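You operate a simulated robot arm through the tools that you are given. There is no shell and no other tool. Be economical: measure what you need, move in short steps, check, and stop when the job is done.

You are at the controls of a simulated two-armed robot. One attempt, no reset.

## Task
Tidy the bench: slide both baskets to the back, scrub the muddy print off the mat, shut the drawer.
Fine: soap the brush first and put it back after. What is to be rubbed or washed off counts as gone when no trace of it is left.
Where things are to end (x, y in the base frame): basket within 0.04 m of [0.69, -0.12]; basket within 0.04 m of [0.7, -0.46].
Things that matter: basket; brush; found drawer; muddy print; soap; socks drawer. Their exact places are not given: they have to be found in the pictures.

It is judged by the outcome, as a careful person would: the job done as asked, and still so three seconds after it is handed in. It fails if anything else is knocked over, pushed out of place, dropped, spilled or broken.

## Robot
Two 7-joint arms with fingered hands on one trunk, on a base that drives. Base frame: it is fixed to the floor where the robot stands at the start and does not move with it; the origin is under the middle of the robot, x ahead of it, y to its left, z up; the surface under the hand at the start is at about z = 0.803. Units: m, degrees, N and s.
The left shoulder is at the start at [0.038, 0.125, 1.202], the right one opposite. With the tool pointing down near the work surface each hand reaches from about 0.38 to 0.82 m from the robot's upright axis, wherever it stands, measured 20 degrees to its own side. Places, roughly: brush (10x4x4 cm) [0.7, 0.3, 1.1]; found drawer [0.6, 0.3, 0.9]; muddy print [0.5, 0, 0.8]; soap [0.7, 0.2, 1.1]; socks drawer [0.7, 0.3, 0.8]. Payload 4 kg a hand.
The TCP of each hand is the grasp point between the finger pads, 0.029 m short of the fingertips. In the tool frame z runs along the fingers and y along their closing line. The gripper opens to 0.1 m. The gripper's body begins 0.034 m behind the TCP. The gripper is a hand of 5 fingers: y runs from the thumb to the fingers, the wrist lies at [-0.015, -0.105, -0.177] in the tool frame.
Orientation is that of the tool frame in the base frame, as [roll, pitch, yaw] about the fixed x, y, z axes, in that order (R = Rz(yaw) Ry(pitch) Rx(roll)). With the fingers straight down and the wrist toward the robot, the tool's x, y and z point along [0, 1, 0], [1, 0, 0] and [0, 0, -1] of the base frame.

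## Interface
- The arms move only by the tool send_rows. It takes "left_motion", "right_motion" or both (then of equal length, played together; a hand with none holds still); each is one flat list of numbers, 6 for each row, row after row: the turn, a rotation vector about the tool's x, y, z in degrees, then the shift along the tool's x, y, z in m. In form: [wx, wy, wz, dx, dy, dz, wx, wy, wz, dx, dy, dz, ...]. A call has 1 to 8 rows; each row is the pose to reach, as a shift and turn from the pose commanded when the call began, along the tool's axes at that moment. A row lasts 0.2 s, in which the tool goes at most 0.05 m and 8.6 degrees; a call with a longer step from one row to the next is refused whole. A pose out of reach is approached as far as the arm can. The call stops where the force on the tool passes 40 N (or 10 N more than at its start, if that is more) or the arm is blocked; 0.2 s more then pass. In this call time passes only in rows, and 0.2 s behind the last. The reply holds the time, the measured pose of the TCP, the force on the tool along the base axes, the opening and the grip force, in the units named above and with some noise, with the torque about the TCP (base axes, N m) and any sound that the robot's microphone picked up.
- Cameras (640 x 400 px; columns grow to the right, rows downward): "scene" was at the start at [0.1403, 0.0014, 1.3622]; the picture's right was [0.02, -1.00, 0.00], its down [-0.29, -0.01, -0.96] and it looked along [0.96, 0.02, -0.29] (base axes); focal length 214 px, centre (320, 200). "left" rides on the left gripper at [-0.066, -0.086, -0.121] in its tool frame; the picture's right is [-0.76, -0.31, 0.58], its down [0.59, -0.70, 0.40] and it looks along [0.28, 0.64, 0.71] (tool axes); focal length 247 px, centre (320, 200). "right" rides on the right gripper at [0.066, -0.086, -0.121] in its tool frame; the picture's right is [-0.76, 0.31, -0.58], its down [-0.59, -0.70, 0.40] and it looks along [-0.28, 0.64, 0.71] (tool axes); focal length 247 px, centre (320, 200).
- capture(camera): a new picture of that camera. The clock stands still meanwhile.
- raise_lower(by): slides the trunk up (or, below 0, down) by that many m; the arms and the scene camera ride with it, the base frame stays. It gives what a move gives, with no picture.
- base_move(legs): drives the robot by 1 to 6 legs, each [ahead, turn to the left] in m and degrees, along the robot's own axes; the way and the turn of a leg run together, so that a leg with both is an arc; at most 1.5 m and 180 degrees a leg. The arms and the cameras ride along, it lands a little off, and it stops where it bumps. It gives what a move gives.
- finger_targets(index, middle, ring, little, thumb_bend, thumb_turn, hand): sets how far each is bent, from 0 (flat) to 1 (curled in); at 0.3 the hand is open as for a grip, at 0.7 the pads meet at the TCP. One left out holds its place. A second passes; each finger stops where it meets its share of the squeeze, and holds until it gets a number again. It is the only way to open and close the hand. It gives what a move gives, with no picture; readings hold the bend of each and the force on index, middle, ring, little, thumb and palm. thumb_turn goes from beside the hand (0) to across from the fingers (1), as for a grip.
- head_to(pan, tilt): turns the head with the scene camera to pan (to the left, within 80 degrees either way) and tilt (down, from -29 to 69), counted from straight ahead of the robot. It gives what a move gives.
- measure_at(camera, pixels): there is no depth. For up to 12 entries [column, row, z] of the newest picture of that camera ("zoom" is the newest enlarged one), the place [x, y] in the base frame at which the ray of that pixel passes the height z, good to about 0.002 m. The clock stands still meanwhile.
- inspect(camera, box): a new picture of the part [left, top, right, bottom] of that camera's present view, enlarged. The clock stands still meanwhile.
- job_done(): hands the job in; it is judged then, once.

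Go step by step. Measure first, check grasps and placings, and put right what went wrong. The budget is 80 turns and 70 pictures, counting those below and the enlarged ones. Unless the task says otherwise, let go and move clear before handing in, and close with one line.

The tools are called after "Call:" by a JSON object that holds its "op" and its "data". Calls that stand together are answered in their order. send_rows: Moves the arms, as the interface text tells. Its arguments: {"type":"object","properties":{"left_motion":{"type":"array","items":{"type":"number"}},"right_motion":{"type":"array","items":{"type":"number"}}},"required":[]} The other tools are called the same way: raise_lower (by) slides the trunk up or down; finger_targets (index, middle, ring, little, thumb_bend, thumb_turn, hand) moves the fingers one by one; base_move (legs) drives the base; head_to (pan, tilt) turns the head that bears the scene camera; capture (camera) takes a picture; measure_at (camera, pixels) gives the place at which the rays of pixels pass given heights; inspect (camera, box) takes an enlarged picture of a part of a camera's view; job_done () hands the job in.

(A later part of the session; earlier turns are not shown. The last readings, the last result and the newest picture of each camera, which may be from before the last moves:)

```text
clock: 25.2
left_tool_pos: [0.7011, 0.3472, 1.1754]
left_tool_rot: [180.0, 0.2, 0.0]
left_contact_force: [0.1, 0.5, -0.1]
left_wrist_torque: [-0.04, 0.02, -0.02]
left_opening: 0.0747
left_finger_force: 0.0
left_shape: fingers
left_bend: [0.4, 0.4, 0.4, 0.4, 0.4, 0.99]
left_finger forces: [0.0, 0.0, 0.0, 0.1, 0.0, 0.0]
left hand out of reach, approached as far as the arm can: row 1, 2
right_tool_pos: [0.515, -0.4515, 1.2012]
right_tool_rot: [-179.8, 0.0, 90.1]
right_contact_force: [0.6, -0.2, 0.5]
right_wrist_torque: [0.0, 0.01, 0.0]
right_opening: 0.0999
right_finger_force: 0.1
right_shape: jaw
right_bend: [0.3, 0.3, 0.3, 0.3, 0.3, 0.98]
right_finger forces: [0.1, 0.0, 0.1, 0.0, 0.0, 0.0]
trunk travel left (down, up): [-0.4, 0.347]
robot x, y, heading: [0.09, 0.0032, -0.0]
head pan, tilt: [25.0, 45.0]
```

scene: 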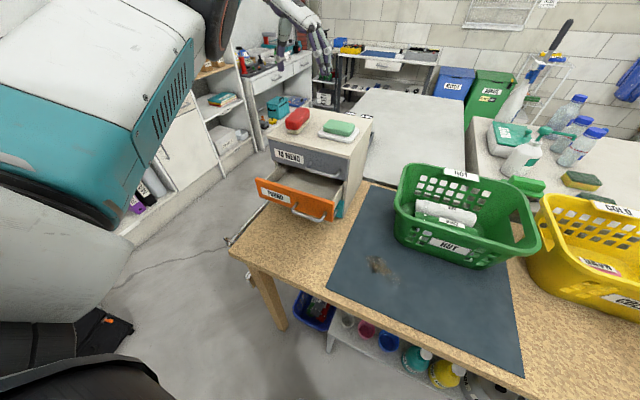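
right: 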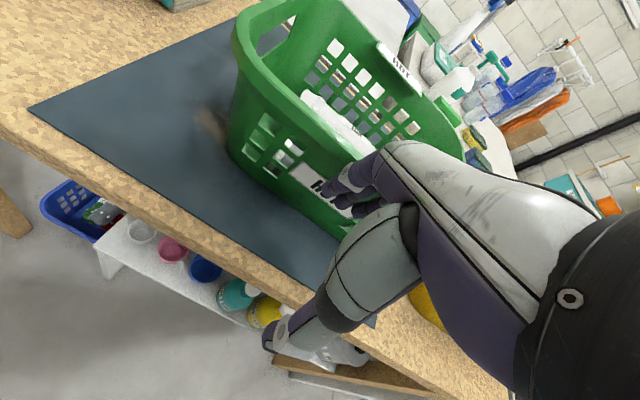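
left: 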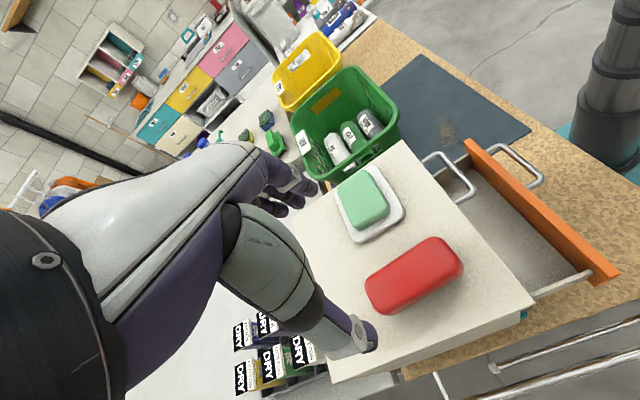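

By geometry the wrist is right at the arm's 0.67 m limit, so I'll drive another 0.07 m closer.

Call:
{"op": "base_move", "data": {"legs": [[0.07, 0]]}}

Call:
{"op": "send_rows", "data": {"left_motion": [0, 0, 0, -0.02, 0, 0, 0, 0, 0, -0.04, 0, 0]}}

```text
clock: 26.2
left_tool_pos: [0.7726, 0.3473, 1.1759]
left_tool_rot: [-180.0, 0.1, 0.1]
left_contact_force: [1.2, 0.0, -0.7]
left_wrist_torque: [0.02, 0.0, 0.0]
left_opening: 0.0751
left_finger_force: 0.0
left_shape: fingers
left_bend: [0.4, 0.4, 0.4, 0.4, 0.4, 0.99]
left_finger forces: [0.1, 0.1, 0.0, 0.0, 0.0, 0.0]
right_tool_pos: [0.5881, -0.4506, 1.2003]
right_tool_rot: [-179.8, -0.1, 90.1]
right_contact_force: [0.4, -0.3, 0.0]
right_wrist_torque: [0.0, 0.02, 0.04]
right_opening: 0.0999
right_finger_force: 0.0
right_shape: jaw
right_bend: [0.3, 0.3, 0.3, 0.3, 0.3, 0.98]
right_finger forces: [0.0, 0.1, 0.1, 0.1, 0.0, 0.0]
trunk travel left (down, up): [-0.4, 0.347]
robot x, y, heading: [0.1568, 0.0015, -0.0]
head pan, tilt: [25.0, 45.0]
```

```text
clock: 26.9
left_tool_pos: [0.7713, 0.3469, 1.1767]
left_tool_rot: [-180.0, 0.2, 0.2]
left_contact_force: [0.6, 0.1, -0.6]
left_wrist_torque: [-0.01, 0.0, -0.02]
left_opening: 0.0749
left_finger_force: 0.0
left_shape: fingers
left_bend: [0.4, 0.4, 0.4, 0.4, 0.4, 0.99]
left_finger forces: [0.1, 0.0, 0.0, 0.0, 0.0, 0.0]
left hand out of reach, approached as far as the arm can: row 1, 2
right_tool_pos: [0.5854, -0.4507, 1.2006]
right_tool_rot: [-179.8, 0.0, 90.0]
right_contact_force: [0.3, -0.6, 0.2]
right_wrist_torque: [0.02, -0.02, 0.03]
right_opening: 0.0996
right_finger_force: 0.0
right_shape: jaw
right_bend: [0.3, 0.3, 0.3, 0.3, 0.3, 0.98]
right_finger forces: [0.0, 0.1, 0.0, 0.1, 0.1, 0.0]
trunk travel left (down, up): [-0.4, 0.347]
robot x, y, heading: [0.1576, 0.0008, 0.0]
head pan, tilt: [25.0, 45.0]
```

Still beyond reach, so I'll pull the command back further; the hand is well above everything.

Call:
{"op": "send_rows", "data": {"left_motion": [0, 0, 0, -0.04, 0, 0, 0, 0, 0, -0.08, 0, 0]}}

```text
clock: 27.4
left_tool_pos: [0.7648, 0.3507, 1.1985]
left_tool_rot: [175.1, -2.7, -1.3]
left_contact_force: [-1.2, 2.2, -2.6]
left_wrist_torque: [-0.08, -0.02, 0.02]
left_opening: 0.0746
left_finger_force: 0.0
left_shape: fingers
left_bend: [0.4, 0.4, 0.4, 0.4, 0.4, 0.99]
left_finger forces: [0.0, 0.1, 0.1, 0.0, 0.0, 0.0]
left hand out of reach, approached as far as the arm can: row 1, 2
right_tool_pos: [0.585, -0.4513, 1.2023]
right_tool_rot: [180.0, 0.0, 90.1]
right_contact_force: [-0.8, -0.1, 0.4]
right_wrist_torque: [-0.02, -0.01, 0.0]
right_opening: 0.0997
right_finger_force: 0.0
right_shape: jaw
right_bend: [0.3, 0.3, 0.3, 0.3, 0.3, 0.98]
right_finger forces: [0.0, 0.0, 0.0, 0.0, 0.0, 0.0]
trunk travel left (down, up): [-0.4, 0.347]
robot x, y, heading: [0.1583, -0.0016, 0.1]
head pan, tilt: [25.0, 45.0]
```

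The wrist is drifting off vertical, which suggests a joint limit near yaw 0. I'll turn the hand back toward yaw 30 and see whether it recovers.

Call:
{"op": "send_rows", "data": {"left_motion": [0, 0, -8, 0, 0, 0, 0, 0, -16, 0, 0, 0, 0, 0, -24, 0, 0, 0, 0, 0, -30, 0, 0, 0]}}

Call:
{"op": "capture", "data": {"camera": "scene"}}

```text
clock: 28.4
left_tool_pos: [0.8046, 0.3884, 1.1953]
left_tool_rot: [-179.9, 0.4, 30.2]
left_contact_force: [0.4, 0.5, 0.7]
left_wrist_torque: [0.01, 0.0, 0.0]
left_opening: 0.0747
left_finger_force: 0.0
left_shape: fingers
left_bend: [0.4, 0.4, 0.4, 0.4, 0.4, 0.99]
left_finger forces: [0.0, 0.0, 0.0, 0.0, 0.0, 0.1]
left hand out of reach, approached as far as the arm can: row 1, 2, 3, 4
right_tool_pos: [0.5866, -0.4514, 1.201]
right_tool_rot: [-179.9, 0.1, 89.9]
right_contact_force: [-0.2, -0.5, 0.2]
right_wrist_torque: [0.01, -0.02, -0.01]
right_opening: 0.0997
right_finger_force: 0.1
right_shape: jaw
right_bend: [0.3, 0.3, 0.3, 0.3, 0.3, 0.98]
right_finger forces: [0.1, 0.0, 0.1, 0.0, 0.1, 0.1]
trunk travel left (down, up): [-0.4, 0.347]
robot x, y, heading: [0.157, 0.0022, 0.0]
head pan, tilt: [25.0, 45.0]
```

```text
47 pictures are left
```

scene: 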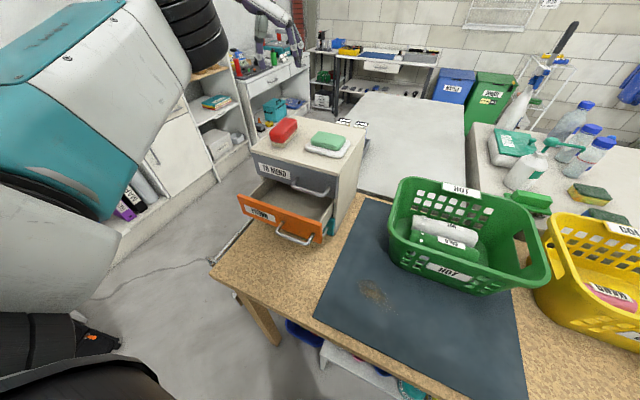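

At yaw 30 the hand is upright again but stretched out. I'll pull it in toward the robot, away from the limit.

Call:
{"op": "send_rows", "data": {"left_motion": [0, 0, 0, -0.04, 0.003, 0, 0, 0, 0, -0.08, 0.006, 0, 0, 0, 0, -0.12, 0.009, 0, 0, 0, 0, -0.16, 0.012, 0]}}

```text
clock: 29.4
left_tool_pos: [0.7938, 0.3503, 1.269]
left_tool_rot: [-179.7, 0.1, 30.1]
left_contact_force: [-0.4, -1.0, 0.7]
left_wrist_torque: [0.06, -0.03, 0.02]
left_opening: 0.0748
left_finger_force: 0.0
left_shape: fingers
left_bend: [0.4, 0.4, 0.4, 0.4, 0.4, 0.99]
left_finger forces: [0.1, 0.1, 0.1, 0.0, 0.1, 0.1]
left hand out of reach, approached as far as the arm can: row 1, 2, 3, 4
right_tool_pos: [0.5845, -0.454, 1.2019]
right_tool_rot: [-180.0, -0.1, 89.9]
right_contact_force: [0.4, -0.7, -0.4]
right_wrist_torque: [0.07, -0.03, 0.02]
right_opening: 0.0998
right_finger_force: 0.1
right_shape: jaw
right_bend: [0.3, 0.3, 0.3, 0.3, 0.3, 0.98]
right_finger forces: [0.1, 0.1, 0.0, 0.1, 0.0, 0.0]
trunk travel left (down, up): [-0.4, 0.347]
robot x, y, heading: [0.1592, 0.0005, 0.0]
head pan, tilt: [25.0, 45.0]
```

The hand rises as it is pulled in, so the commanded height is too high as well. I'll command down and further in.

Call:
{"op": "send_rows", "data": {"left_motion": [0, 0, 0, -0.03, -0.006, 0.03, 0, 0, 0, -0.06, -0.012, 0.06, 0, 0, 0, -0.09, -0.018, 0.09, 0, 0, 0, -0.12, -0.024, 0.12]}}

```text
clock: 30.4
left_tool_pos: [0.8041, 0.3911, 1.1935]
left_tool_rot: [-180.0, 0.3, 30.1]
left_contact_force: [0.0, 1.1, -1.0]
left_wrist_torque: [-0.1, 0.02, -0.03]
left_opening: 0.0746
left_finger_force: 0.2
left_shape: fingers
left_bend: [0.4, 0.4, 0.4, 0.4, 0.4, 0.99]
left_finger forces: [0.0, 0.0, 0.0, 0.1, 0.0, 0.0]
left hand out of reach, approached as far as the arm can: row 1, 2, 3, 4
right_tool_pos: [0.5865, -0.4498, 1.2017]
right_tool_rot: [-179.9, 0.0, 90.0]
right_contact_force: [0.4, -0.1, 0.0]
right_wrist_torque: [-0.02, 0.02, -0.03]
right_opening: 0.1002
right_finger_force: 0.0
right_shape: jaw
right_bend: [0.3, 0.3, 0.3, 0.3, 0.3, 0.98]
right_finger forces: [0.1, 0.0, 0.1, 0.0, 0.0, 0.1]
trunk travel left (down, up): [-0.4, 0.347]
robot x, y, heading: [0.1611, -0.0027, 0.2]
head pan, tilt: [25.0, 45.0]
```

Working backwards, the command really is near (0.70, 0.32, 1.16), but the solver is stuck with a straight elbow. I'll unwind toward the start posture at yaw 90, pulled in and up.

Call:
{"op": "send_rows", "data": {"left_motion": [0, 0, -8, -0.011, 0.004, -0.02, 0, 0, -16, -0.022, 0.008, -0.04, 0, 0, -24, -0.033, 0.012, -0.06, 0, 0, -32, -0.044, 0.016, -0.08, 0, 0, -40, -0.055, 0.02, -0.1, 0, 0, -48, -0.066, 0.025, -0.12, 0, 0, -54, -0.078, 0.03, -0.13, 0, 0, -60, -0.089, 0.034, -0.14]}}

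```text
clock: 32.2
left_tool_pos: [0.8185, 0.3386, 1.4027]
left_tool_rot: [-179.8, 0.0, 89.4]
left_contact_force: [-0.2, -0.1, -0.6]
left_wrist_torque: [0.01, 0.0, 0.01]
left_opening: 0.075
left_finger_force: 0.0
left_shape: fingers
left_bend: [0.4, 0.4, 0.4, 0.4, 0.4, 0.99]
left_finger forces: [0.0, 0.0, 0.1, 0.0, 0.1, 0.0]
left hand out of reach, approached as far as the arm can: row 1, 2, 3, 4, 5, 6, 7, 8
right_tool_pos: [0.5856, -0.4523, 1.2006]
right_tool_rot: [-179.9, 0.0, 90.1]
right_contact_force: [0.2, 0.2, 0.1]
right_wrist_torque: [0.01, -0.01, 0.0]
right_opening: 0.0999
right_finger_force: 0.1
right_shape: jaw
right_bend: [0.3, 0.3, 0.3, 0.3, 0.3, 0.98]
right_finger forces: [0.1, 0.0, 0.1, 0.1, 0.1, 0.0]
trunk travel left (down, up): [-0.4, 0.347]
robot x, y, heading: [0.1539, -0.0035, -0.2]
head pan, tilt: [25.0, 45.0]
```

The elbow is fully straight (a singular posture). I'll command up and back so the elbow has to flex.

Call:
{"op": "send_rows", "data": {"left_motion": [0, 0, 0, 0, -0.02, -0.04, 0, 0, 0, 0, -0.04, -0.08, 0, 0, 0, 0, -0.06, -0.12, 0, 0, 0, 0, -0.08, -0.16, 0, 0, 0, 0, -0.1, -0.2, 0, 0, 0, 0, -0.12, -0.24]}}

Call:
{"op": "head_to", "data": {"pan": 45, "tilt": 10}}

Call:
{"op": "capture", "data": {"camera": "scene"}}

```text
clock: 33.6
left_tool_pos: [0.6549, 0.3115, 1.5686]
left_tool_rot: [-179.9, -0.1, 90.1]
left_contact_force: [-0.5, 0.6, 0.1]
left_wrist_torque: [0.03, -0.06, 0.04]
left_opening: 0.0747
left_finger_force: 0.1
left_shape: fingers
left_bend: [0.4, 0.4, 0.4, 0.4, 0.4, 0.99]
left_finger forces: [0.0, 0.1, 0.0, 0.0, 0.0, 0.0]
left hand out of reach, approached as far as the arm can: row 1, 2, 3, 4, 5, 6
right_tool_pos: [0.5829, -0.4526, 1.202]
right_tool_rot: [179.9, 0.0, 90.0]
right_contact_force: [-0.8, -0.6, 0.3]
right_wrist_torque: [0.01, -0.01, 0.0]
right_opening: 0.1001
right_finger_force: 0.1
right_shape: jaw
right_bend: [0.3, 0.3, 0.3, 0.3, 0.3, 0.98]
right_finger forces: [0.0, 0.1, 0.0, 0.1, 0.1, 0.0]
trunk travel left (down, up): [-0.4, 0.347]
robot x, y, heading: [0.1593, 0.0026, -0.1]
head pan, tilt: [25.0, 45.0]
```

```text
clock: 34.7
left_tool_pos: [0.6616, 0.3132, 1.5645]
left_tool_rot: [-179.8, 0.0, 90.0]
left_contact_force: [0.2, -0.5, 0.0]
left_wrist_torque: [0.0, 0.01, 0.0]
left_opening: 0.0746
left_finger_force: 0.2
left_shape: fingers
left_bend: [0.4, 0.4, 0.4, 0.4, 0.4, 0.99]
left_finger forces: [0.0, 0.0, 0.0, 0.0, 0.0, 0.1]
right_tool_pos: [0.5853, -0.4508, 1.2002]
right_tool_rot: [-180.0, 0.0, 90.2]
right_contact_force: [0.7, 0.7, 1.4]
right_wrist_torque: [-0.01, -0.01, 0.05]
right_opening: 0.1002
right_finger_force: 0.2
right_shape: jaw
right_bend: [0.3, 0.3, 0.3, 0.3, 0.3, 0.98]
right_finger forces: [0.1, 0.0, 0.0, 0.0, 0.0, 0.0]
trunk travel left (down, up): [-0.4, 0.347]
robot x, y, heading: [0.1617, 0.0019, -0.1]
head pan, tilt: [45.0, 10.0]
```

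```text
46 pictures are left
```

scene: 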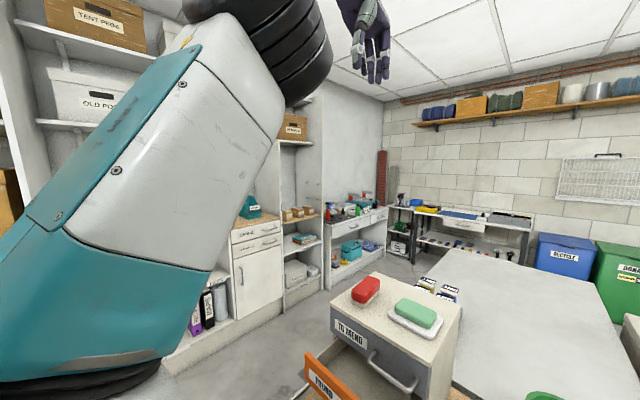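

The command may simply still be too far out. I'll pull it back and down by a lot, with the hand well clear of the bench, until it is no longer flagged.

Call:
{"op": "send_rows", "data": {"left_motion": [0, 0, 0, 0, -0.04, 0.025, 0, 0, 0, 0, -0.08, 0.05, 0, 0, 0, 0, -0.12, 0.075, 0, 0, 0, 0, -0.16, 0.1, 0, 0, 0, 0, -0.2, 0.125, 0, 0, 0, 0, -0.24, 0.15, 0, 0, 0, 0, -0.27, 0.175, 0, 0, 0, 0, -0.3, 0.2]}}

```text
clock: 36.5
left_tool_pos: [0.5791, 0.39, 1.5873]
left_tool_rot: [-179.9, 0.0, 90.0]
left_contact_force: [0.7, 0.1, -0.7]
left_wrist_torque: [0.02, 0.06, 0.02]
left_opening: 0.0747
left_finger_force: 0.1
left_shape: fingers
left_bend: [0.4, 0.4, 0.4, 0.4, 0.4, 0.99]
left_finger forces: [0.0, 0.1, 0.0, 0.0, 0.1, 0.0]
left hand out of reach, approached as far as the arm can: row 1, 2, 3, 4, 5, 6, 7, 8
right_tool_pos: [0.5862, -0.4519, 1.2016]
right_tool_rot: [-179.9, 0.0, 90.1]
right_contact_force: [0.0, 0.1, -0.3]
right_wrist_torque: [0.01, 0.0, 0.0]
right_opening: 0.0999
right_finger_force: 0.1
right_shape: jaw
right_bend: [0.3, 0.3, 0.3, 0.3, 0.3, 0.98]
right_finger forces: [0.0, 0.0, 0.0, 0.0, 0.0, 0.0]
trunk travel left (down, up): [-0.4, 0.347]
robot x, y, heading: [0.1601, -0.0005, -0.3]
head pan, tilt: [45.0, 10.0]
```

The direction now points up and left, so the command seems too high and too far left. I'll bring it down and inward in moderate steps.

Call:
{"op": "send_rows", "data": {"left_motion": [0, 0, 0, -0.02, 0, 0.04, 0, 0, 0, -0.04, 0, 0.08, 0, 0, 0, -0.06, 0, 0.12, 0, 0, 0, -0.08, 0, 0.16, 0, 0, 0, -0.09, 0, 0.2]}}

```text
clock: 37.7
left_tool_pos: [0.6364, 0.3624, 1.5641]
left_tool_rot: [-179.8, 0.0, 90.0]
left_contact_force: [-0.3, -0.2, -0.2]
left_wrist_torque: [-0.02, 0.02, 0.03]
left_opening: 0.0745
left_finger_force: 0.0
left_shape: fingers
left_bend: [0.4, 0.4, 0.4, 0.4, 0.4, 0.99]
left_finger forces: [0.0, 0.1, 0.1, 0.0, 0.0, 0.0]
left hand out of reach, approached as far as the arm can: row 1, 2, 3, 4, 5
right_tool_pos: [0.586, -0.451, 1.2007]
right_tool_rot: [-179.8, 0.0, 90.0]
right_contact_force: [0.7, -0.5, -0.2]
right_wrist_torque: [0.0, 0.01, 0.01]
right_opening: 0.0999
right_finger_force: 0.1
right_shape: jaw
right_bend: [0.3, 0.3, 0.3, 0.3, 0.3, 0.98]
right_finger forces: [0.0, 0.1, 0.0, 0.0, 0.0, 0.0]
trunk travel left (down, up): [-0.4, 0.347]
robot x, y, heading: [0.1604, 0.0031, 0.0]
head pan, tilt: [45.0, 10.0]
```

That is consistent with a command still ~0.1 m out of reach. I'll keep bringing it down and in.

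Call:
{"op": "send_rows", "data": {"left_motion": [0, 0, 0, -0.015, 0, 0.04, 0, 0, 0, -0.03, 0, 0.08, 0, 0, 0, -0.045, 0, 0.12, 0, 0, 0, -0.06, 0, 0.16, 0, 0, 0, -0.07, 0, 0.2]}}

```text
clock: 38.9
left_tool_pos: [0.6945, 0.3469, 1.5297]
left_tool_rot: [-179.7, 0.0, 90.0]
left_contact_force: [0.2, 0.8, 0.8]
left_wrist_torque: [0.01, 0.0, 0.0]
left_opening: 0.0748
left_finger_force: 0.0
left_shape: fingers
left_bend: [0.4, 0.4, 0.4, 0.4, 0.4, 0.99]
left_finger forces: [0.0, 0.0, 0.0, 0.2, 0.0, 0.0]
left hand out of reach, approached as far as the arm can: row 1, 2, 3, 4, 5
right_tool_pos: [0.5868, -0.4529, 1.2]
right_tool_rot: [-179.8, 0.0, 90.0]
right_contact_force: [0.0, 0.1, 1.0]
right_wrist_torque: [0.03, 0.0, 0.0]
right_opening: 0.0997
right_finger_force: 0.0
right_shape: jaw
right_bend: [0.3, 0.3, 0.3, 0.3, 0.3, 0.98]
right_finger forces: [0.0, 0.0, 0.1, 0.0, 0.0, 0.1]
trunk travel left (down, up): [-0.4, 0.347]
robot x, y, heading: [0.1595, 0.0004, -0.2]
head pan, tilt: [45.0, 10.0]
```

Each call behaves as if it restarts from the reached pose and slides along the maximum-reach sphere, so the elbow is locked straight. I'll break the singularity by tipping the fingers forward while pulling the hand in, which must involve the elbow.

Call:
{"op": "send_rows", "data": {"left_motion": [-8.5, 0, 0, 0, -0.03, 0, -17, 0, 0, 0, -0.06, 0, -25.5, 0, 0, 0, -0.09, 0, -34, 0, 0, 0, -0.12, 0, -42.5, 0, 0, 0, -0.15, 0, -51, 0, 0, 0, -0.18, 0, -59, 0, 0, 0, -0.21, 0, -67, 0, 0, 0, -0.24, 0]}}

```text
clock: 40.7
left_tool_pos: [0.5337, 0.5032, 1.7899]
left_tool_rot: [113.4, -0.1, 90.0]
left_contact_force: [0.5, 0.5, -0.1]
left_wrist_torque: [0.0, 0.0, 0.01]
left_opening: 0.0746
left_finger_force: 0.1
left_shape: fingers
left_bend: [0.4, 0.4, 0.4, 0.4, 0.4, 0.99]
left_finger forces: [0.0, 0.0, 0.1, 0.0, 0.1, 0.1]
left hand out of reach, approached as far as the arm can: row 1, 2, 3, 4, 5, 6, 7, 8
right_tool_pos: [0.5885, -0.4501, 1.2]
right_tool_rot: [-179.7, 0.0, 90.2]
right_contact_force: [0.9, 0.3, -0.9]
right_wrist_torque: [0.04, 0.0, 0.03]
right_opening: 0.1001
right_finger_force: 0.1
right_shape: jaw
right_bend: [0.3, 0.3, 0.3, 0.3, 0.3, 0.98]
right_finger forces: [0.1, 0.0, 0.0, 0.0, 0.1, 0.0]
trunk travel left (down, up): [-0.4, 0.347]
robot x, y, heading: [0.1607, 0.0017, -0.4]
head pan, tilt: [45.0, 10.0]
```

Still on the sphere. I'll try a strong swing inward (to the right), where a left elbow would flex, while also drawing in.

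Call:
{"op": "send_rows", "data": {"left_motion": [0, 0, 0, -0.045, 0, 0, 0, 0, 0, -0.09, 0, 0, 0, 0, 0, -0.135, 0, 0, 0, 0, 0, -0.18, 0, 0, 0, 0, 0, -0.22, 0, 0, 0, 0, 0, -0.26, 0, 0]}}

Call:
{"op": "head_to", "data": {"pan": 50, "tilt": -25}}

Call:
{"op": "capture", "data": {"camera": "scene"}}

```text
clock: 42.3
left_tool_pos: [0.5519, 0.2863, 1.837]
left_tool_rot: [116.5, 7.1, 90.1]
left_contact_force: [-2.8, -4.0, 2.0]
left_wrist_torque: [0.09, 0.07, 0.34]
left_opening: 0.0747
left_finger_force: 0.0
left_shape: fingers
left_bend: [0.4, 0.4, 0.4, 0.4, 0.4, 0.99]
left_finger forces: [0.1, 0.1, 0.1, 0.0, 0.1, 0.0]
left hand out of reach, approached as far as the arm can: row 1, 2, 3, 4, 5, 6
right_tool_pos: [0.5822, -0.459, 1.2005]
right_tool_rot: [179.8, -0.3, 90.1]
right_contact_force: [-1.1, -1.6, 0.8]
right_wrist_torque: [0.08, -0.07, 0.02]
right_opening: 0.0998
right_finger_force: 0.1
right_shape: jaw
right_bend: [0.3, 0.3, 0.3, 0.3, 0.3, 0.98]
right_finger forces: [0.0, 0.0, 0.0, 0.1, 0.0, 0.0]
trunk travel left (down, up): [-0.4, 0.347]
robot x, y, heading: [0.1591, -0.003, 0.1]
head pan, tilt: [45.0, 10.0]
stopped in row 6 (left hand): the arm was blocked; the commanded pose is now the measured one
```

```text
clock: 43.3
left_tool_pos: [0.5638, 0.3007, 1.8314]
left_tool_rot: [117.0, 7.7, 90.3]
left_contact_force: [0.7, -0.8, -0.3]
left_wrist_torque: [0.0, -0.01, 0.04]
left_opening: 0.0745
left_finger_force: 0.2
left_shape: fingers
left_bend: [0.4, 0.4, 0.4, 0.4, 0.4, 0.99]
left_finger forces: [0.0, 0.1, 0.0, 0.1, 0.1, 0.1]
right_tool_pos: [0.5868, -0.4509, 1.2021]
right_tool_rot: [-179.9, 0.0, 90.1]
right_contact_force: [0.4, 0.2, -0.1]
right_wrist_torque: [-0.01, -0.01, -0.02]
right_opening: 0.0997
right_finger_force: 0.1
right_shape: jaw
right_bend: [0.3, 0.3, 0.3, 0.3, 0.3, 0.98]
right_finger forces: [0.0, 0.1, 0.0, 0.0, 0.0, 0.0]
trunk travel left (down, up): [-0.4, 0.347]
robot x, y, heading: [0.1574, 0.0022, -0.1]
head pan, tilt: [50.0, -25.0]
```

```text
45 pictures are left
```

scene: 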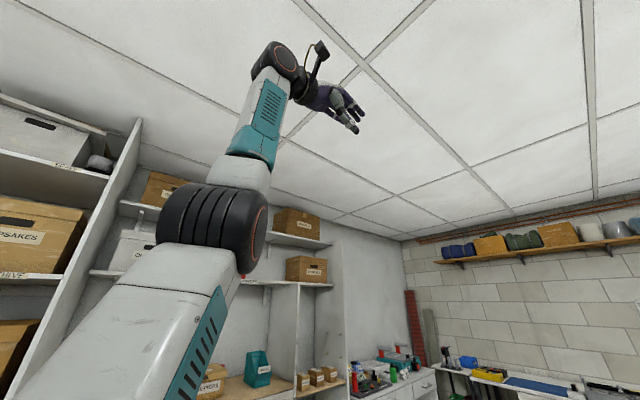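

The arm is pointing almost straight up, and the command has been reset to the measured pose. Now I'll try a straight downward (radially inward) move from here.

Call:
{"op": "send_rows", "data": {"left_motion": [0, 0, 0, 0, -0.03, 0.015, 0, 0, 0, 0, -0.06, 0.03, 0, 0, 0, 0, -0.09, 0.045, 0, 0, 0, 0, -0.12, 0.06, 0, 0, 0, 0, -0.15, 0.075]}}

```text
clock: 44.5
left_tool_pos: [0.5643, 0.2792, 1.6647]
left_tool_rot: [117.2, 7.9, 90.3]
left_contact_force: [1.1, 0.2, -0.5]
left_wrist_torque: [0.0, 0.01, 0.0]
left_opening: 0.0745
left_finger_force: 0.1
left_shape: fingers
left_bend: [0.4, 0.4, 0.4, 0.4, 0.4, 0.99]
left_finger forces: [0.0, 0.1, 0.0, 0.0, 0.0, 0.0]
right_tool_pos: [0.5873, -0.4504, 1.201]
right_tool_rot: [-179.8, 0.1, 90.1]
right_contact_force: [0.2, 0.9, 0.2]
right_wrist_torque: [0.01, 0.03, 0.0]
right_opening: 0.0999
right_finger_force: 0.1
right_shape: jaw
right_bend: [0.3, 0.3, 0.3, 0.3, 0.3, 0.98]
right_finger forces: [0.0, 0.0, 0.0, 0.1, 0.0, 0.0]
trunk travel left (down, up): [-0.4, 0.347]
robot x, y, heading: [0.1585, 0.0002, 0.2]
head pan, tilt: [50.0, -25.0]
```

The elbow is free again. I'll return the hand to pointing down, near the start posture.

Call:
{"op": "send_rows", "data": {"left_motion": [7.9, 0.9, 0.54, -0.004, -0.029, 0.022, 15.8, 1.8, 1.1, -0.008, -0.057, 0.045, 23.6, 2.7, 1.6, -0.011, -0.086, 0.067, 31.5, 3.6, 2.2, -0.015, -0.114, 0.09, 39.4, 4.5, 2.7, -0.019, -0.143, 0.112, 47.2, 5.3, 3.2, -0.022, -0.172, 0.134, 55.1, 6.2, 3.8, -0.026, -0.2, 0.157, 63, 7.1, 4.3, -0.03, -0.229, 0.179]}}

```text
clock: 46.3
left_tool_pos: [0.6178, 0.2138, 1.3843]
left_tool_rot: [-179.7, 0.1, 90.4]
left_contact_force: [-0.5, 0.5, -0.5]
left_wrist_torque: [0.0, -0.01, -0.01]
left_opening: 0.0746
left_finger_force: 0.1
left_shape: fingers
left_bend: [0.4, 0.4, 0.4, 0.4, 0.4, 0.99]
left_finger forces: [0.0, 0.1, 0.0, 0.0, 0.0, 0.0]
right_tool_pos: [0.5875, -0.4498, 1.2008]
right_tool_rot: [-179.9, 0.1, 90.1]
right_contact_force: [0.5, 0.4, 0.8]
right_wrist_torque: [0.02, 0.01, -0.02]
right_opening: 0.0999
right_finger_force: 0.1
right_shape: jaw
right_bend: [0.3, 0.3, 0.3, 0.3, 0.3, 0.98]
right_finger forces: [0.0, 0.0, 0.1, 0.1, 0.0, 0.1]
trunk travel left (down, up): [-0.4, 0.347]
robot x, y, heading: [0.1558, -0.0009, -0.0]
head pan, tilt: [50.0, -25.0]
```

Back at a healthy pose (yaw 90, 1.384). With the base closer now, I'll turn toward yaw 0 while descending to the brush, staying inside the reach.

Call:
{"op": "send_rows", "data": {"left_motion": [0, 0, 8.5, 0.014, 0.006, 0.015, 0, 0, 17, 0.028, 0.012, 0.03, 0, 0, 25.5, 0.042, 0.018, 0.045, 0, 0, 34, 0.056, 0.024, 0.06, 0, 0, 42.5, 0.07, 0.03, 0.075, 0, 0, 51, 0.084, 0.036, 0.09, 0, 0, 59.5, 0.098, 0.041, 0.105, 0, 0, 68, 0.112, 0.045, 0.12]}}

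```text
clock: 48.1
left_tool_pos: [0.6625, 0.3229, 1.2645]
left_tool_rot: [-179.9, 0.2, 22.3]
left_contact_force: [1.0, 0.5, 0.1]
left_wrist_torque: [-0.02, 0.0, -0.03]
left_opening: 0.0746
left_finger_force: 0.0
left_shape: fingers
left_bend: [0.4, 0.4, 0.4, 0.4, 0.4, 0.99]
left_finger forces: [0.1, 0.1, 0.1, 0.1, 0.0, 0.1]
right_tool_pos: [0.5871, -0.4484, 1.2014]
right_tool_rot: [-180.0, 0.1, 90.1]
right_contact_force: [0.7, -0.3, 0.8]
right_wrist_torque: [0.03, 0.0, -0.03]
right_opening: 0.1001
right_finger_force: 0.0
right_shape: jaw
right_bend: [0.3, 0.3, 0.3, 0.3, 0.3, 0.98]
right_finger forces: [0.0, 0.0, 0.0, 0.1, 0.0, 0.1]
trunk travel left (down, up): [-0.4, 0.347]
robot x, y, heading: [0.1619, 0.0009, 0.0]
head pan, tilt: [50.0, -25.0]
```

No flags. Finishing the turn to yaw ~1 and hovering over the brush at z 1.16.

Call:
{"op": "send_rows", "data": {"left_motion": [0, 0, 7, 0.009, 0.0025, 0.035, 0, 0, 14, 0.018, 0.005, 0.07, 0, 0, 21, 0.0266, 0.0076, 0.105]}}

Call:
{"op": "head_to", "data": {"pan": 28, "tilt": 40}}

Call:
{"op": "capture", "data": {"camera": "left"}}

Call:
{"op": "capture", "data": {"camera": "scene"}}

```text
clock: 48.9
left_tool_pos: [0.6904, 0.3248, 1.1602]
left_tool_rot: [179.9, 0.1, 1.3]
left_contact_force: [0.1, -0.3, 0.5]
left_wrist_torque: [-0.03, 0.04, 0.0]
left_opening: 0.0745
left_finger_force: 0.0
left_shape: fingers
left_bend: [0.4, 0.4, 0.4, 0.4, 0.4, 0.99]
left_finger forces: [0.1, 0.0, 0.0, 0.1, 0.0, 0.0]
right_tool_pos: [0.5877, -0.4505, 1.2014]
right_tool_rot: [-179.8, 0.1, 90.1]
right_contact_force: [-0.6, 0.9, -0.2]
right_wrist_torque: [0.01, 0.0, 0.03]
right_opening: 0.0999
right_finger_force: 0.1
right_shape: jaw
right_bend: [0.3, 0.3, 0.3, 0.3, 0.3, 0.98]
right_finger forces: [0.0, 0.0, 0.0, 0.0, 0.0, 0.0]
trunk travel left (down, up): [-0.4, 0.347]
robot x, y, heading: [0.1587, 0.0007, 0.2]
head pan, tilt: [50.0, -25.0]
```

```text
clock: 50.2
left_tool_pos: [0.6895, 0.3245, 1.1614]
left_tool_rot: [180.0, 0.1, 1.4]
left_contact_force: [0.0, 0.3, -0.5]
left_wrist_torque: [0.0, -0.02, 0.02]
left_opening: 0.0745
left_finger_force: 0.0
left_shape: fingers
left_bend: [0.4, 0.4, 0.4, 0.4, 0.4, 0.99]
left_finger forces: [0.1, 0.0, 0.1, 0.0, 0.0, 0.1]
right_tool_pos: [0.5859, -0.4502, 1.1997]
right_tool_rot: [-179.9, 0.1, 90.1]
right_contact_force: [-0.8, 0.0, -1.6]
right_wrist_torque: [0.03, 0.01, -0.05]
right_opening: 0.0999
right_finger_force: 0.0
right_shape: jaw
right_bend: [0.3, 0.3, 0.3, 0.3, 0.3, 0.98]
right_finger forces: [0.0, 0.0, 0.1, 0.0, 0.0, 0.0]
trunk travel left (down, up): [-0.4, 0.347]
robot x, y, heading: [0.1626, 0.0008, 0.3]
head pan, tilt: [28.0, 40.0]
```

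```text
44 pictures are left
```

left: 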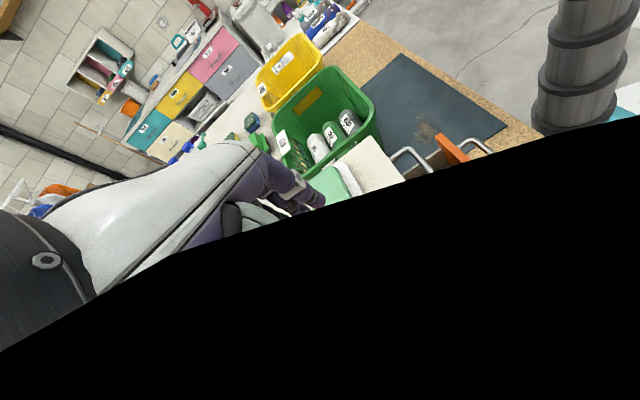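

```text
43 pictures are left
```

scene: 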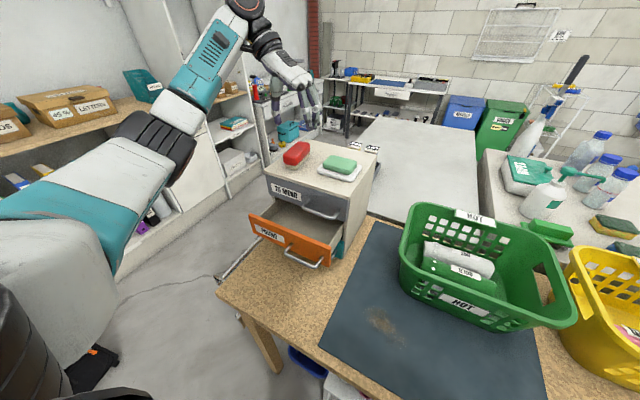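

The left camera is shadowed by the forearm, so I'll rely on the scene view for one more check of the brush and soap positions.

Call:
{"op": "inspect", "data": {"camera": "scene", "box": [220, 40, 420, 180]}}

Call:
{"op": "measure_at", "data": {"camera": "scene", "pixels": [[296, 153, 1.077], [284, 164, 1.037], [294, 167, 1.037], [310, 150, 1.037], [340, 165, 1.065], [318, 176, 1.04], [353, 183, 1.04]]}}

```text
2.86 times, centred on (320, 110) of scene
```

zoom: 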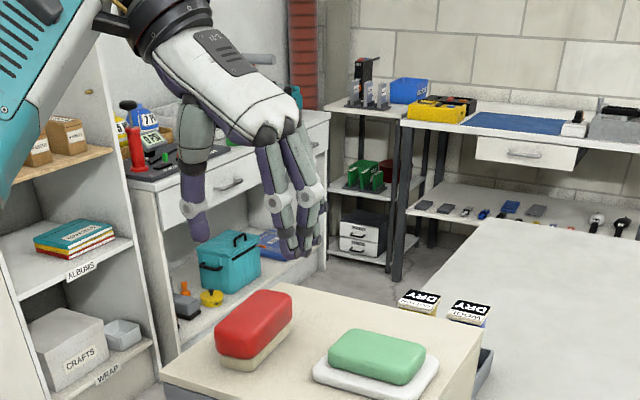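

```text
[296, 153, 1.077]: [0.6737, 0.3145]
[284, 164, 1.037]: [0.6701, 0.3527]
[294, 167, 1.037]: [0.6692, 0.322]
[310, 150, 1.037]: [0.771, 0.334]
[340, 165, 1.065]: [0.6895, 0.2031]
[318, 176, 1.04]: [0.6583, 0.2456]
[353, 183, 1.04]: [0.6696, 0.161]
```

Call:
{"op": "measure_at", "data": {"camera": "zoom", "pixels": [[217, 352, 1.037], [247, 370, 1.037], [291, 333, 1.037], [217, 335, 1.06], [249, 359, 1.06], [292, 321, 1.06], [270, 296, 1.077], [376, 380, 1.045], [194, 240, 1.13], [304, 256, 1.13]]}}

```text
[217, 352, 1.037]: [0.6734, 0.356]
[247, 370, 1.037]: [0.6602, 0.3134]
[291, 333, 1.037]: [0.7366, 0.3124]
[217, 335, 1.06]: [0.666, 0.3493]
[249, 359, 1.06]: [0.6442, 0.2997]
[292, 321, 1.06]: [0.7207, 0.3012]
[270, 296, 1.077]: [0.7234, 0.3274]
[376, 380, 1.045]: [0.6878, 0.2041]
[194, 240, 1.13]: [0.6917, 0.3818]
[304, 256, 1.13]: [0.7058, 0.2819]
```

Brush spans y ≈0.31–0.35 and x ≈0.655–0.74, and thumb and fingers straddle it. Descending to TCP z 1.074.

Call:
{"op": "send_rows", "data": {"left_motion": [0, 0, 0, 0.001, -0.001, 0.03, 0, 0, 0, 0.002, -0.002, 0.06, 0, 0, 0, 0.002, -0.002, 0.075, 0, 0, 0, 0.002, -0.002, 0.087]}}

Call:
{"op": "inspect", "data": {"camera": "scene", "box": [220, 40, 420, 200]}}

```text
clock: 51.2
left_tool_pos: [0.6915, 0.33, 1.0731]
left_tool_rot: [-180.0, 0.0, 1.4]
left_contact_force: [-0.2, -0.2, 0.0]
left_wrist_torque: [-0.02, -0.01, -0.01]
left_opening: 0.0745
left_finger_force: 0.2
left_shape: fingers
left_bend: [0.4, 0.4, 0.4, 0.4, 0.4, 0.99]
left_finger forces: [0.0, 0.0, 0.1, 0.0, 0.1, 0.1]
right_tool_pos: [0.5863, -0.4507, 1.2003]
right_tool_rot: [-180.0, 0.1, 90.1]
right_contact_force: [0.3, 0.2, -0.4]
right_wrist_torque: [0.03, -0.01, 0.01]
right_opening: 0.0999
right_finger_force: 0.1
right_shape: jaw
right_bend: [0.3, 0.3, 0.3, 0.3, 0.3, 0.98]
right_finger forces: [0.0, 0.1, 0.0, 0.0, 0.0, 0.0]
trunk travel left (down, up): [-0.4, 0.347]
robot x, y, heading: [0.1606, -0.002, -0.1]
head pan, tilt: [28.0, 40.0]
```

```text
2.50 times, centred on (320, 120) of scene
```

zoom: 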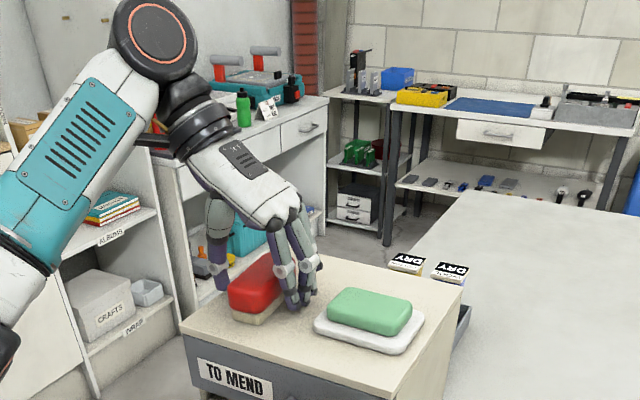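

The brush sits between the thumb and fingers, free of the dish. Closing.

Call:
{"op": "finger_targets", "data": {"hand": "left", "index": 0.75, "middle": 0.75, "ring": 0.75, "little": 0.75, "thumb_bend": 0.75, "thumb_turn": 1}}

Call:
{"op": "send_rows", "data": {"left_motion": [0, 0, 0, 0, 0, -0.03, 0, 0, 0, 0, 0, -0.06]}}

Call:
{"op": "inspect", "data": {"camera": "scene", "box": [220, 40, 420, 200]}}

```text
clock: 52.2
left_tool_pos: [0.6909, 0.3294, 1.0751]
left_tool_rot: [180.0, 0.2, 1.4]
left_contact_force: [0.7, -1.7, 1.6]
left_wrist_torque: [-0.01, 0.07, 0.02]
left_opening: 0.0326
left_finger_force: 24.2
left_shape: fingers
left_bend: [0.73, 0.66, 0.72, 0.74, 0.58, 0.97]
left_finger forces: [9.8, 6.4, 5.8, 3.5, 23.2, 0.1]
right_tool_pos: [0.5859, -0.4497, 1.2009]
right_tool_rot: [-179.9, 0.0, 90.0]
right_contact_force: [0.6, -0.6, 0.6]
right_wrist_torque: [-0.03, -0.02, 0.04]
right_opening: 0.1
right_finger_force: 0.1
right_shape: jaw
right_bend: [0.3, 0.3, 0.3, 0.3, 0.3, 0.98]
right_finger forces: [0.0, 0.0, 0.0, 0.0, 0.1, 0.1]
trunk travel left (down, up): [-0.4, 0.347]
robot x, y, heading: [0.1586, -0.0003, 0.0]
head pan, tilt: [28.0, 40.0]
```

```text
clock: 52.8
left_tool_pos: [0.6897, 0.3269, 1.1337]
left_tool_rot: [-179.9, 0.2, 1.4]
left_contact_force: [0.2, 0.5, -0.1]
left_wrist_torque: [0.01, 0.04, 0.02]
left_opening: 0.0328
left_finger_force: 24.4
left_shape: fingers
left_bend: [0.73, 0.66, 0.72, 0.74, 0.58, 0.97]
left_finger forces: [9.6, 6.3, 5.7, 3.5, 23.3, 0.1]
right_tool_pos: [0.586, -0.4506, 1.2003]
right_tool_rot: [-179.9, 0.0, 90.1]
right_contact_force: [-0.3, 0.3, 0.0]
right_wrist_torque: [0.01, 0.01, 0.02]
right_opening: 0.0999
right_finger_force: 0.1
right_shape: jaw
right_bend: [0.3, 0.3, 0.3, 0.3, 0.3, 0.98]
right_finger forces: [0.1, 0.0, 0.0, 0.0, 0.1, 0.0]
trunk travel left (down, up): [-0.4, 0.347]
robot x, y, heading: [0.1587, 0.0003, -0.0]
head pan, tilt: [28.0, 40.0]
```

```text
2.50 times, centred on (320, 120) of scene
```

zoom: 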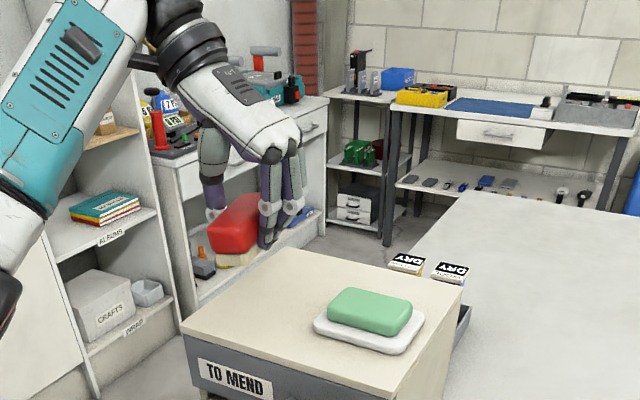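

The brush is held firmly (24 N), with bristles about 0.038 below the TCP. I'll move it over the soap at (0.695, 0.21).

Call:
{"op": "send_rows", "data": {"left_motion": [0, 0, 0, 0.001, 0.04, -0.02, 0, 0, 0, 0.002, 0.08, -0.02, 0, 0, 0, 0.004, 0.117, -0.02, 0, 0, 0, 0.004, 0.117, 0.0, 0, 0, 0, 0.004, 0.117, 0.01]}}

Call:
{"op": "inspect", "data": {"camera": "scene", "box": [240, 60, 420, 200]}}

```text
clock: 54.0
left_tool_pos: [0.6968, 0.2098, 1.1234]
left_tool_rot: [180.0, 0.2, 1.3]
left_contact_force: [0.1, 0.0, -0.3]
left_wrist_torque: [0.0, -0.01, 0.06]
left_opening: 0.0329
left_finger_force: 24.0
left_shape: fingers
left_bend: [0.73, 0.66, 0.72, 0.74, 0.58, 0.97]
left_finger forces: [9.6, 6.4, 5.7, 3.7, 23.4, 0.0]
right_tool_pos: [0.5869, -0.4502, 1.2009]
right_tool_rot: [-179.8, 0.0, 90.1]
right_contact_force: [-0.4, 1.0, -0.5]
right_wrist_torque: [0.01, 0.01, 0.01]
right_opening: 0.1001
right_finger_force: 0.1
right_shape: jaw
right_bend: [0.3, 0.3, 0.3, 0.3, 0.3, 0.98]
right_finger forces: [0.0, 0.0, 0.0, 0.0, 0.0, 0.0]
trunk travel left (down, up): [-0.4, 0.347]
robot x, y, heading: [0.1563, 0.002, -0.2]
head pan, tilt: [28.0, 40.0]
```

```text
2.86 times, centred on (330, 130) of scene
```

zoom: 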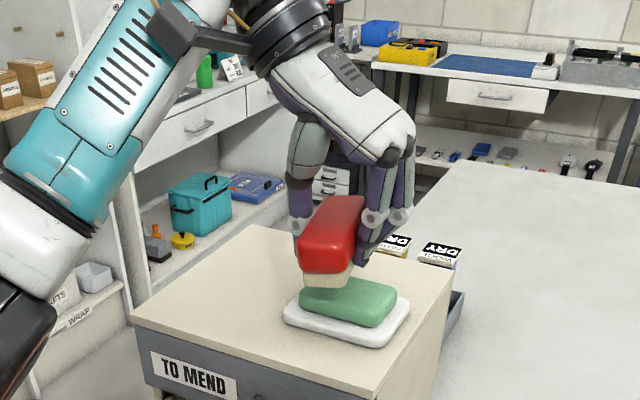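

The bristles hover just over the soap, around (325,285). I'll lower in small steps and rub lightly.

Call:
{"op": "send_rows", "data": {"left_motion": [0, 0, 0, 0, 0.008, 0.005, 0, 0, 0, 0, 0.008, 0.009, 0, 0, 0, 0, 0.008, 0.012]}}

```text
clock: 54.8
left_tool_pos: [0.6976, 0.2028, 1.1103]
left_tool_rot: [180.0, 0.2, 1.4]
left_contact_force: [0.5, -0.5, -0.3]
left_wrist_torque: [0.0, 0.0, 0.02]
left_opening: 0.0327
left_finger_force: 24.1
left_shape: fingers
left_bend: [0.73, 0.66, 0.72, 0.74, 0.58, 0.97]
left_finger forces: [9.6, 6.4, 5.6, 3.5, 23.3, 0.0]
right_tool_pos: [0.5865, -0.4505, 1.2017]
right_tool_rot: [-179.9, 0.0, 90.1]
right_contact_force: [0.2, 0.2, -0.6]
right_wrist_torque: [0.03, -0.05, -0.02]
right_opening: 0.0996
right_finger_force: 0.1
right_shape: jaw
right_bend: [0.3, 0.3, 0.3, 0.3, 0.3, 0.98]
right_finger forces: [0.0, 0.0, 0.0, 0.0, 0.1, 0.1]
trunk travel left (down, up): [-0.4, 0.347]
robot x, y, heading: [0.1587, -0.0026, 0.1]
head pan, tilt: [28.0, 40.0]
```

Call:
{"op": "send_rows", "data": {"left_motion": [0, 0, 0, 0, 0, 0.004, 0, 0, 0, 0, 0, 0.007, 0, 0, 0, 0, 0, 0.009]}}

Call:
{"op": "inspect", "data": {"camera": "scene", "box": [280, 100, 380, 190]}}

```text
clock: 55.6
left_tool_pos: [0.698, 0.205, 1.103]
left_tool_rot: [-180.0, 0.1, 1.4]
left_contact_force: [0.6, -0.1, -0.7]
left_wrist_torque: [0.02, -0.01, -0.03]
left_opening: 0.0328
left_finger_force: 24.3
left_shape: fingers
left_bend: [0.73, 0.66, 0.72, 0.74, 0.58, 0.97]
left_finger forces: [9.6, 6.4, 5.7, 3.5, 23.3, 0.0]
right_tool_pos: [0.5876, -0.449, 1.2012]
right_tool_rot: [-179.9, 0.1, 90.1]
right_contact_force: [-0.1, -0.1, -0.2]
right_wrist_torque: [0.01, 0.0, 0.0]
right_opening: 0.0999
right_finger_force: 0.1
right_shape: jaw
right_bend: [0.3, 0.3, 0.3, 0.3, 0.3, 0.98]
right_finger forces: [0.0, 0.0, 0.0, 0.1, 0.0, 0.0]
trunk travel left (down, up): [-0.4, 0.347]
robot x, y, heading: [0.16, -0.0015, 0.1]
head pan, tilt: [28.0, 40.0]
```

```text
4.44 times, centred on (330, 145) of scene
```

zoom: 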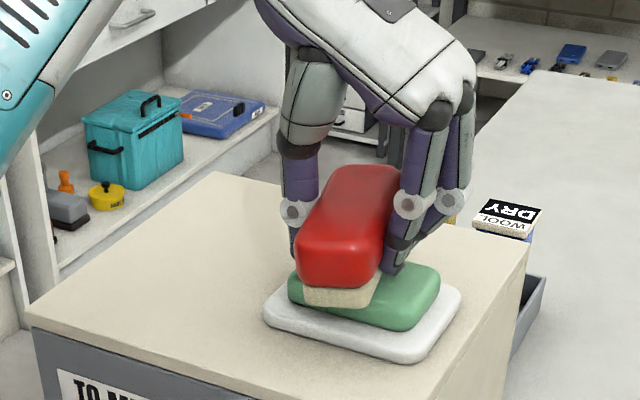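

No force yet, so I'll lower a few mm more with a small rub.

Call:
{"op": "send_rows", "data": {"left_motion": [0, 0, 0, 0, 0, 0.004, 0, 0, 0, 0, 0, 0.007, 0, 0, 0, 0.008, 0, 0.007, 0, 0, 0, -0.008, 0, 0.007, 0, 0, 0, 0, 0, 0.007]}}

```text
clock: 56.8
left_tool_pos: [0.6966, 0.2022, 1.0962]
left_tool_rot: [-179.9, 0.1, 1.3]
left_contact_force: [-1.5, 0.1, 5.5]
left_wrist_torque: [0.19, 0.08, 0.08]
left_opening: 0.0318
left_finger_force: 24.5
left_shape: fingers
left_bend: [0.73, 0.72, 0.73, 0.75, 0.6, 0.97]
left_finger forces: [9.5, 5.9, 4.9, 2.8, 26.0, 0.0]
right_tool_pos: [0.5864, -0.4504, 1.2015]
right_tool_rot: [-179.9, -0.1, 90.1]
right_contact_force: [-0.2, 0.4, -0.1]
right_wrist_torque: [-0.02, -0.01, 0.06]
right_opening: 0.0999
right_finger_force: 0.0
right_shape: jaw
right_bend: [0.3, 0.3, 0.3, 0.3, 0.3, 0.98]
right_finger forces: [0.1, 0.0, 0.0, 0.0, 0.0, 0.0]
trunk travel left (down, up): [-0.4, 0.347]
robot x, y, heading: [0.1598, -0.0014, 0.1]
head pan, tilt: [28.0, 40.0]
```

5.5 N of contact with a rub. I'll lift and look at the brush and soap.

Call:
{"op": "send_rows", "data": {"left_motion": [0, 0, 0, 0.005, 0, 0.0, 0, 0, 0, -0.005, 0, 0.0, 0, 0, 0, 0, 0, 0, 0, 0, 0, 0, 0, -0.03, 0, 0, 0, 0, 0, -0.06]}}

Call:
{"op": "inspect", "data": {"camera": "scene", "box": [270, 80, 390, 190]}}

```text
clock: 58.0
left_tool_pos: [0.6984, 0.2039, 1.1573]
left_tool_rot: [-179.9, 0.2, 1.5]
left_contact_force: [0.7, -0.8, -0.3]
left_wrist_torque: [-0.01, 0.04, 0.02]
left_opening: 0.0314
left_finger_force: 22.5
left_shape: fingers
left_bend: [0.73, 0.72, 0.73, 0.75, 0.6, 0.97]
left_finger forces: [9.6, 6.0, 5.1, 2.9, 21.4, 0.1]
right_tool_pos: [0.5867, -0.4505, 1.2013]
right_tool_rot: [-179.9, 0.0, 90.1]
right_contact_force: [-0.2, 0.2, 0.3]
right_wrist_torque: [-0.03, 0.01, 0.01]
right_opening: 0.1
right_finger_force: 0.1
right_shape: jaw
right_bend: [0.3, 0.3, 0.3, 0.3, 0.3, 0.98]
right_finger forces: [0.0, 0.0, 0.0, 0.1, 0.1, 0.1]
trunk travel left (down, up): [-0.4, 0.347]
robot x, y, heading: [0.1622, 0.0036, -0.2]
head pan, tilt: [28.0, 40.0]
```

```text
3.64 times, centred on (330, 135) of scene
```

zoom: 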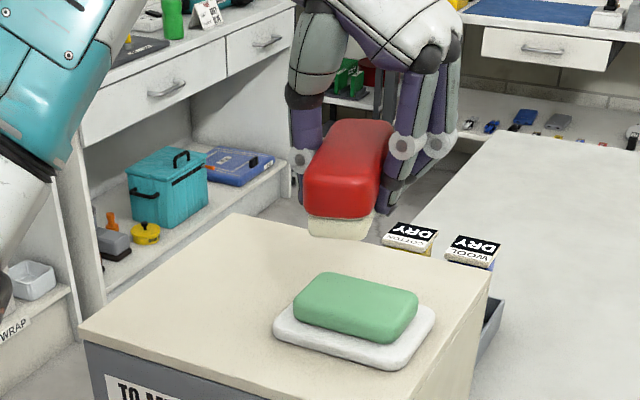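

The bristles look whitish with soap, and the soap and dish are undisturbed. Next I'll back up 0.12 m so the print comes into reach, and look at the mat.

Call:
{"op": "base_move", "data": {"legs": [[-0.12, 0]]}}

Call:
{"op": "head_to", "data": {"pan": 0, "tilt": 55}}

Call:
{"op": "inspect", "data": {"camera": "scene", "box": [260, 130, 440, 270]}}

```text
clock: 59.3
left_tool_pos: [0.577, 0.2048, 1.1568]
left_tool_rot: [-180.0, 0.0, 1.4]
left_contact_force: [-0.7, 0.6, -0.6]
left_wrist_torque: [-0.01, -0.02, 0.02]
left_opening: 0.0316
left_finger_force: 22.7
left_shape: fingers
left_bend: [0.73, 0.72, 0.73, 0.75, 0.6, 0.97]
left_finger forces: [9.6, 6.0, 4.9, 3.0, 21.4, 0.0]
right_tool_pos: [0.4647, -0.4493, 1.203]
right_tool_rot: [-179.8, 0.1, 90.1]
right_contact_force: [-0.3, 0.5, -0.1]
right_wrist_torque: [0.02, -0.01, 0.01]
right_opening: 0.0998
right_finger_force: 0.1
right_shape: jaw
right_bend: [0.3, 0.3, 0.3, 0.3, 0.3, 0.98]
right_finger forces: [0.0, 0.0, 0.0, 0.1, 0.0, 0.0]
trunk travel left (down, up): [-0.4, 0.347]
robot x, y, heading: [0.0366, -0.0006, -0.2]
head pan, tilt: [28.0, 40.0]
```

```text
clock: 60.2
left_tool_pos: [0.5769, 0.2038, 1.1573]
left_tool_rot: [-179.9, 0.2, 1.4]
left_contact_force: [0.2, -0.2, -0.4]
left_wrist_torque: [-0.02, 0.01, -0.02]
left_opening: 0.0312
left_finger_force: 22.5
left_shape: fingers
left_bend: [0.73, 0.72, 0.73, 0.75, 0.6, 0.97]
left_finger forces: [9.6, 6.0, 5.0, 2.9, 21.5, 0.0]
right_tool_pos: [0.467, -0.45, 1.2009]
right_tool_rot: [-179.9, -0.1, 90.2]
right_contact_force: [0.1, -0.4, 0.1]
right_wrist_torque: [0.0, 0.02, -0.02]
right_opening: 0.1
right_finger_force: 0.0
right_shape: jaw
right_bend: [0.3, 0.3, 0.3, 0.3, 0.3, 0.98]
right_finger forces: [0.0, 0.0, 0.0, 0.0, 0.0, 0.0]
trunk travel left (down, up): [-0.4, 0.347]
robot x, y, heading: [0.0408, 0.0038, 0.1]
head pan, tilt: [0.0, 55.0]
```

```text
2.86 times, centred on (350, 200) of scene
```

zoom: 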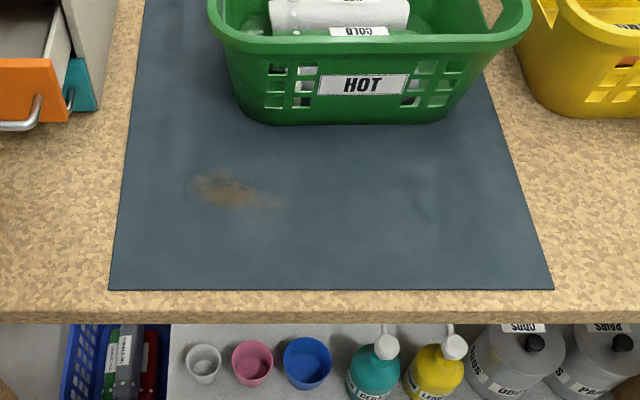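

The print spans zoom pixels (185,168)–(290,215), clear of the basket. Measuring.

Call:
{"op": "measure_at", "data": {"camera": "zoom", "pixels": [[185, 185, 0.806], [235, 190, 0.806], [290, 205, 0.806], [235, 168, 0.806], [240, 215, 0.806], [205, 125, 0.806], [240, 123, 0.806], [140, 170, 0.806]]}}

Call:
{"op": "inspect", "data": {"camera": "scene", "box": [300, 170, 380, 220]}}

```text
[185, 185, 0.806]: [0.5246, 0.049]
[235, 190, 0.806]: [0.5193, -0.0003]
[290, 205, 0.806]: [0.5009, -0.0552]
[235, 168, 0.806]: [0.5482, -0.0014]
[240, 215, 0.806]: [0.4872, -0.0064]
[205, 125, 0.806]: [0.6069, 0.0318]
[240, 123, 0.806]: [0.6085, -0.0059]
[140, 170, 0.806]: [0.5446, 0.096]
```

```text
8.00 times, centred on (340, 195) of scene
```

zoom: 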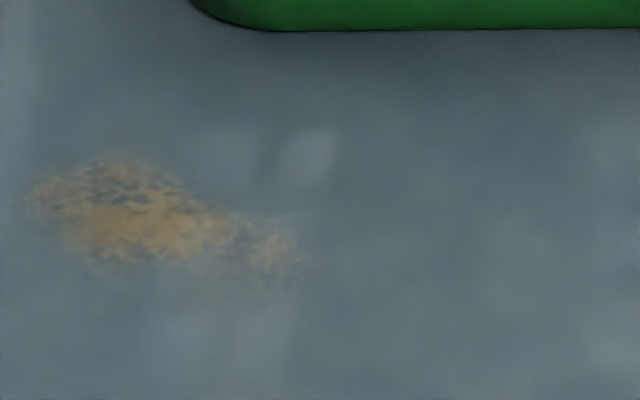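

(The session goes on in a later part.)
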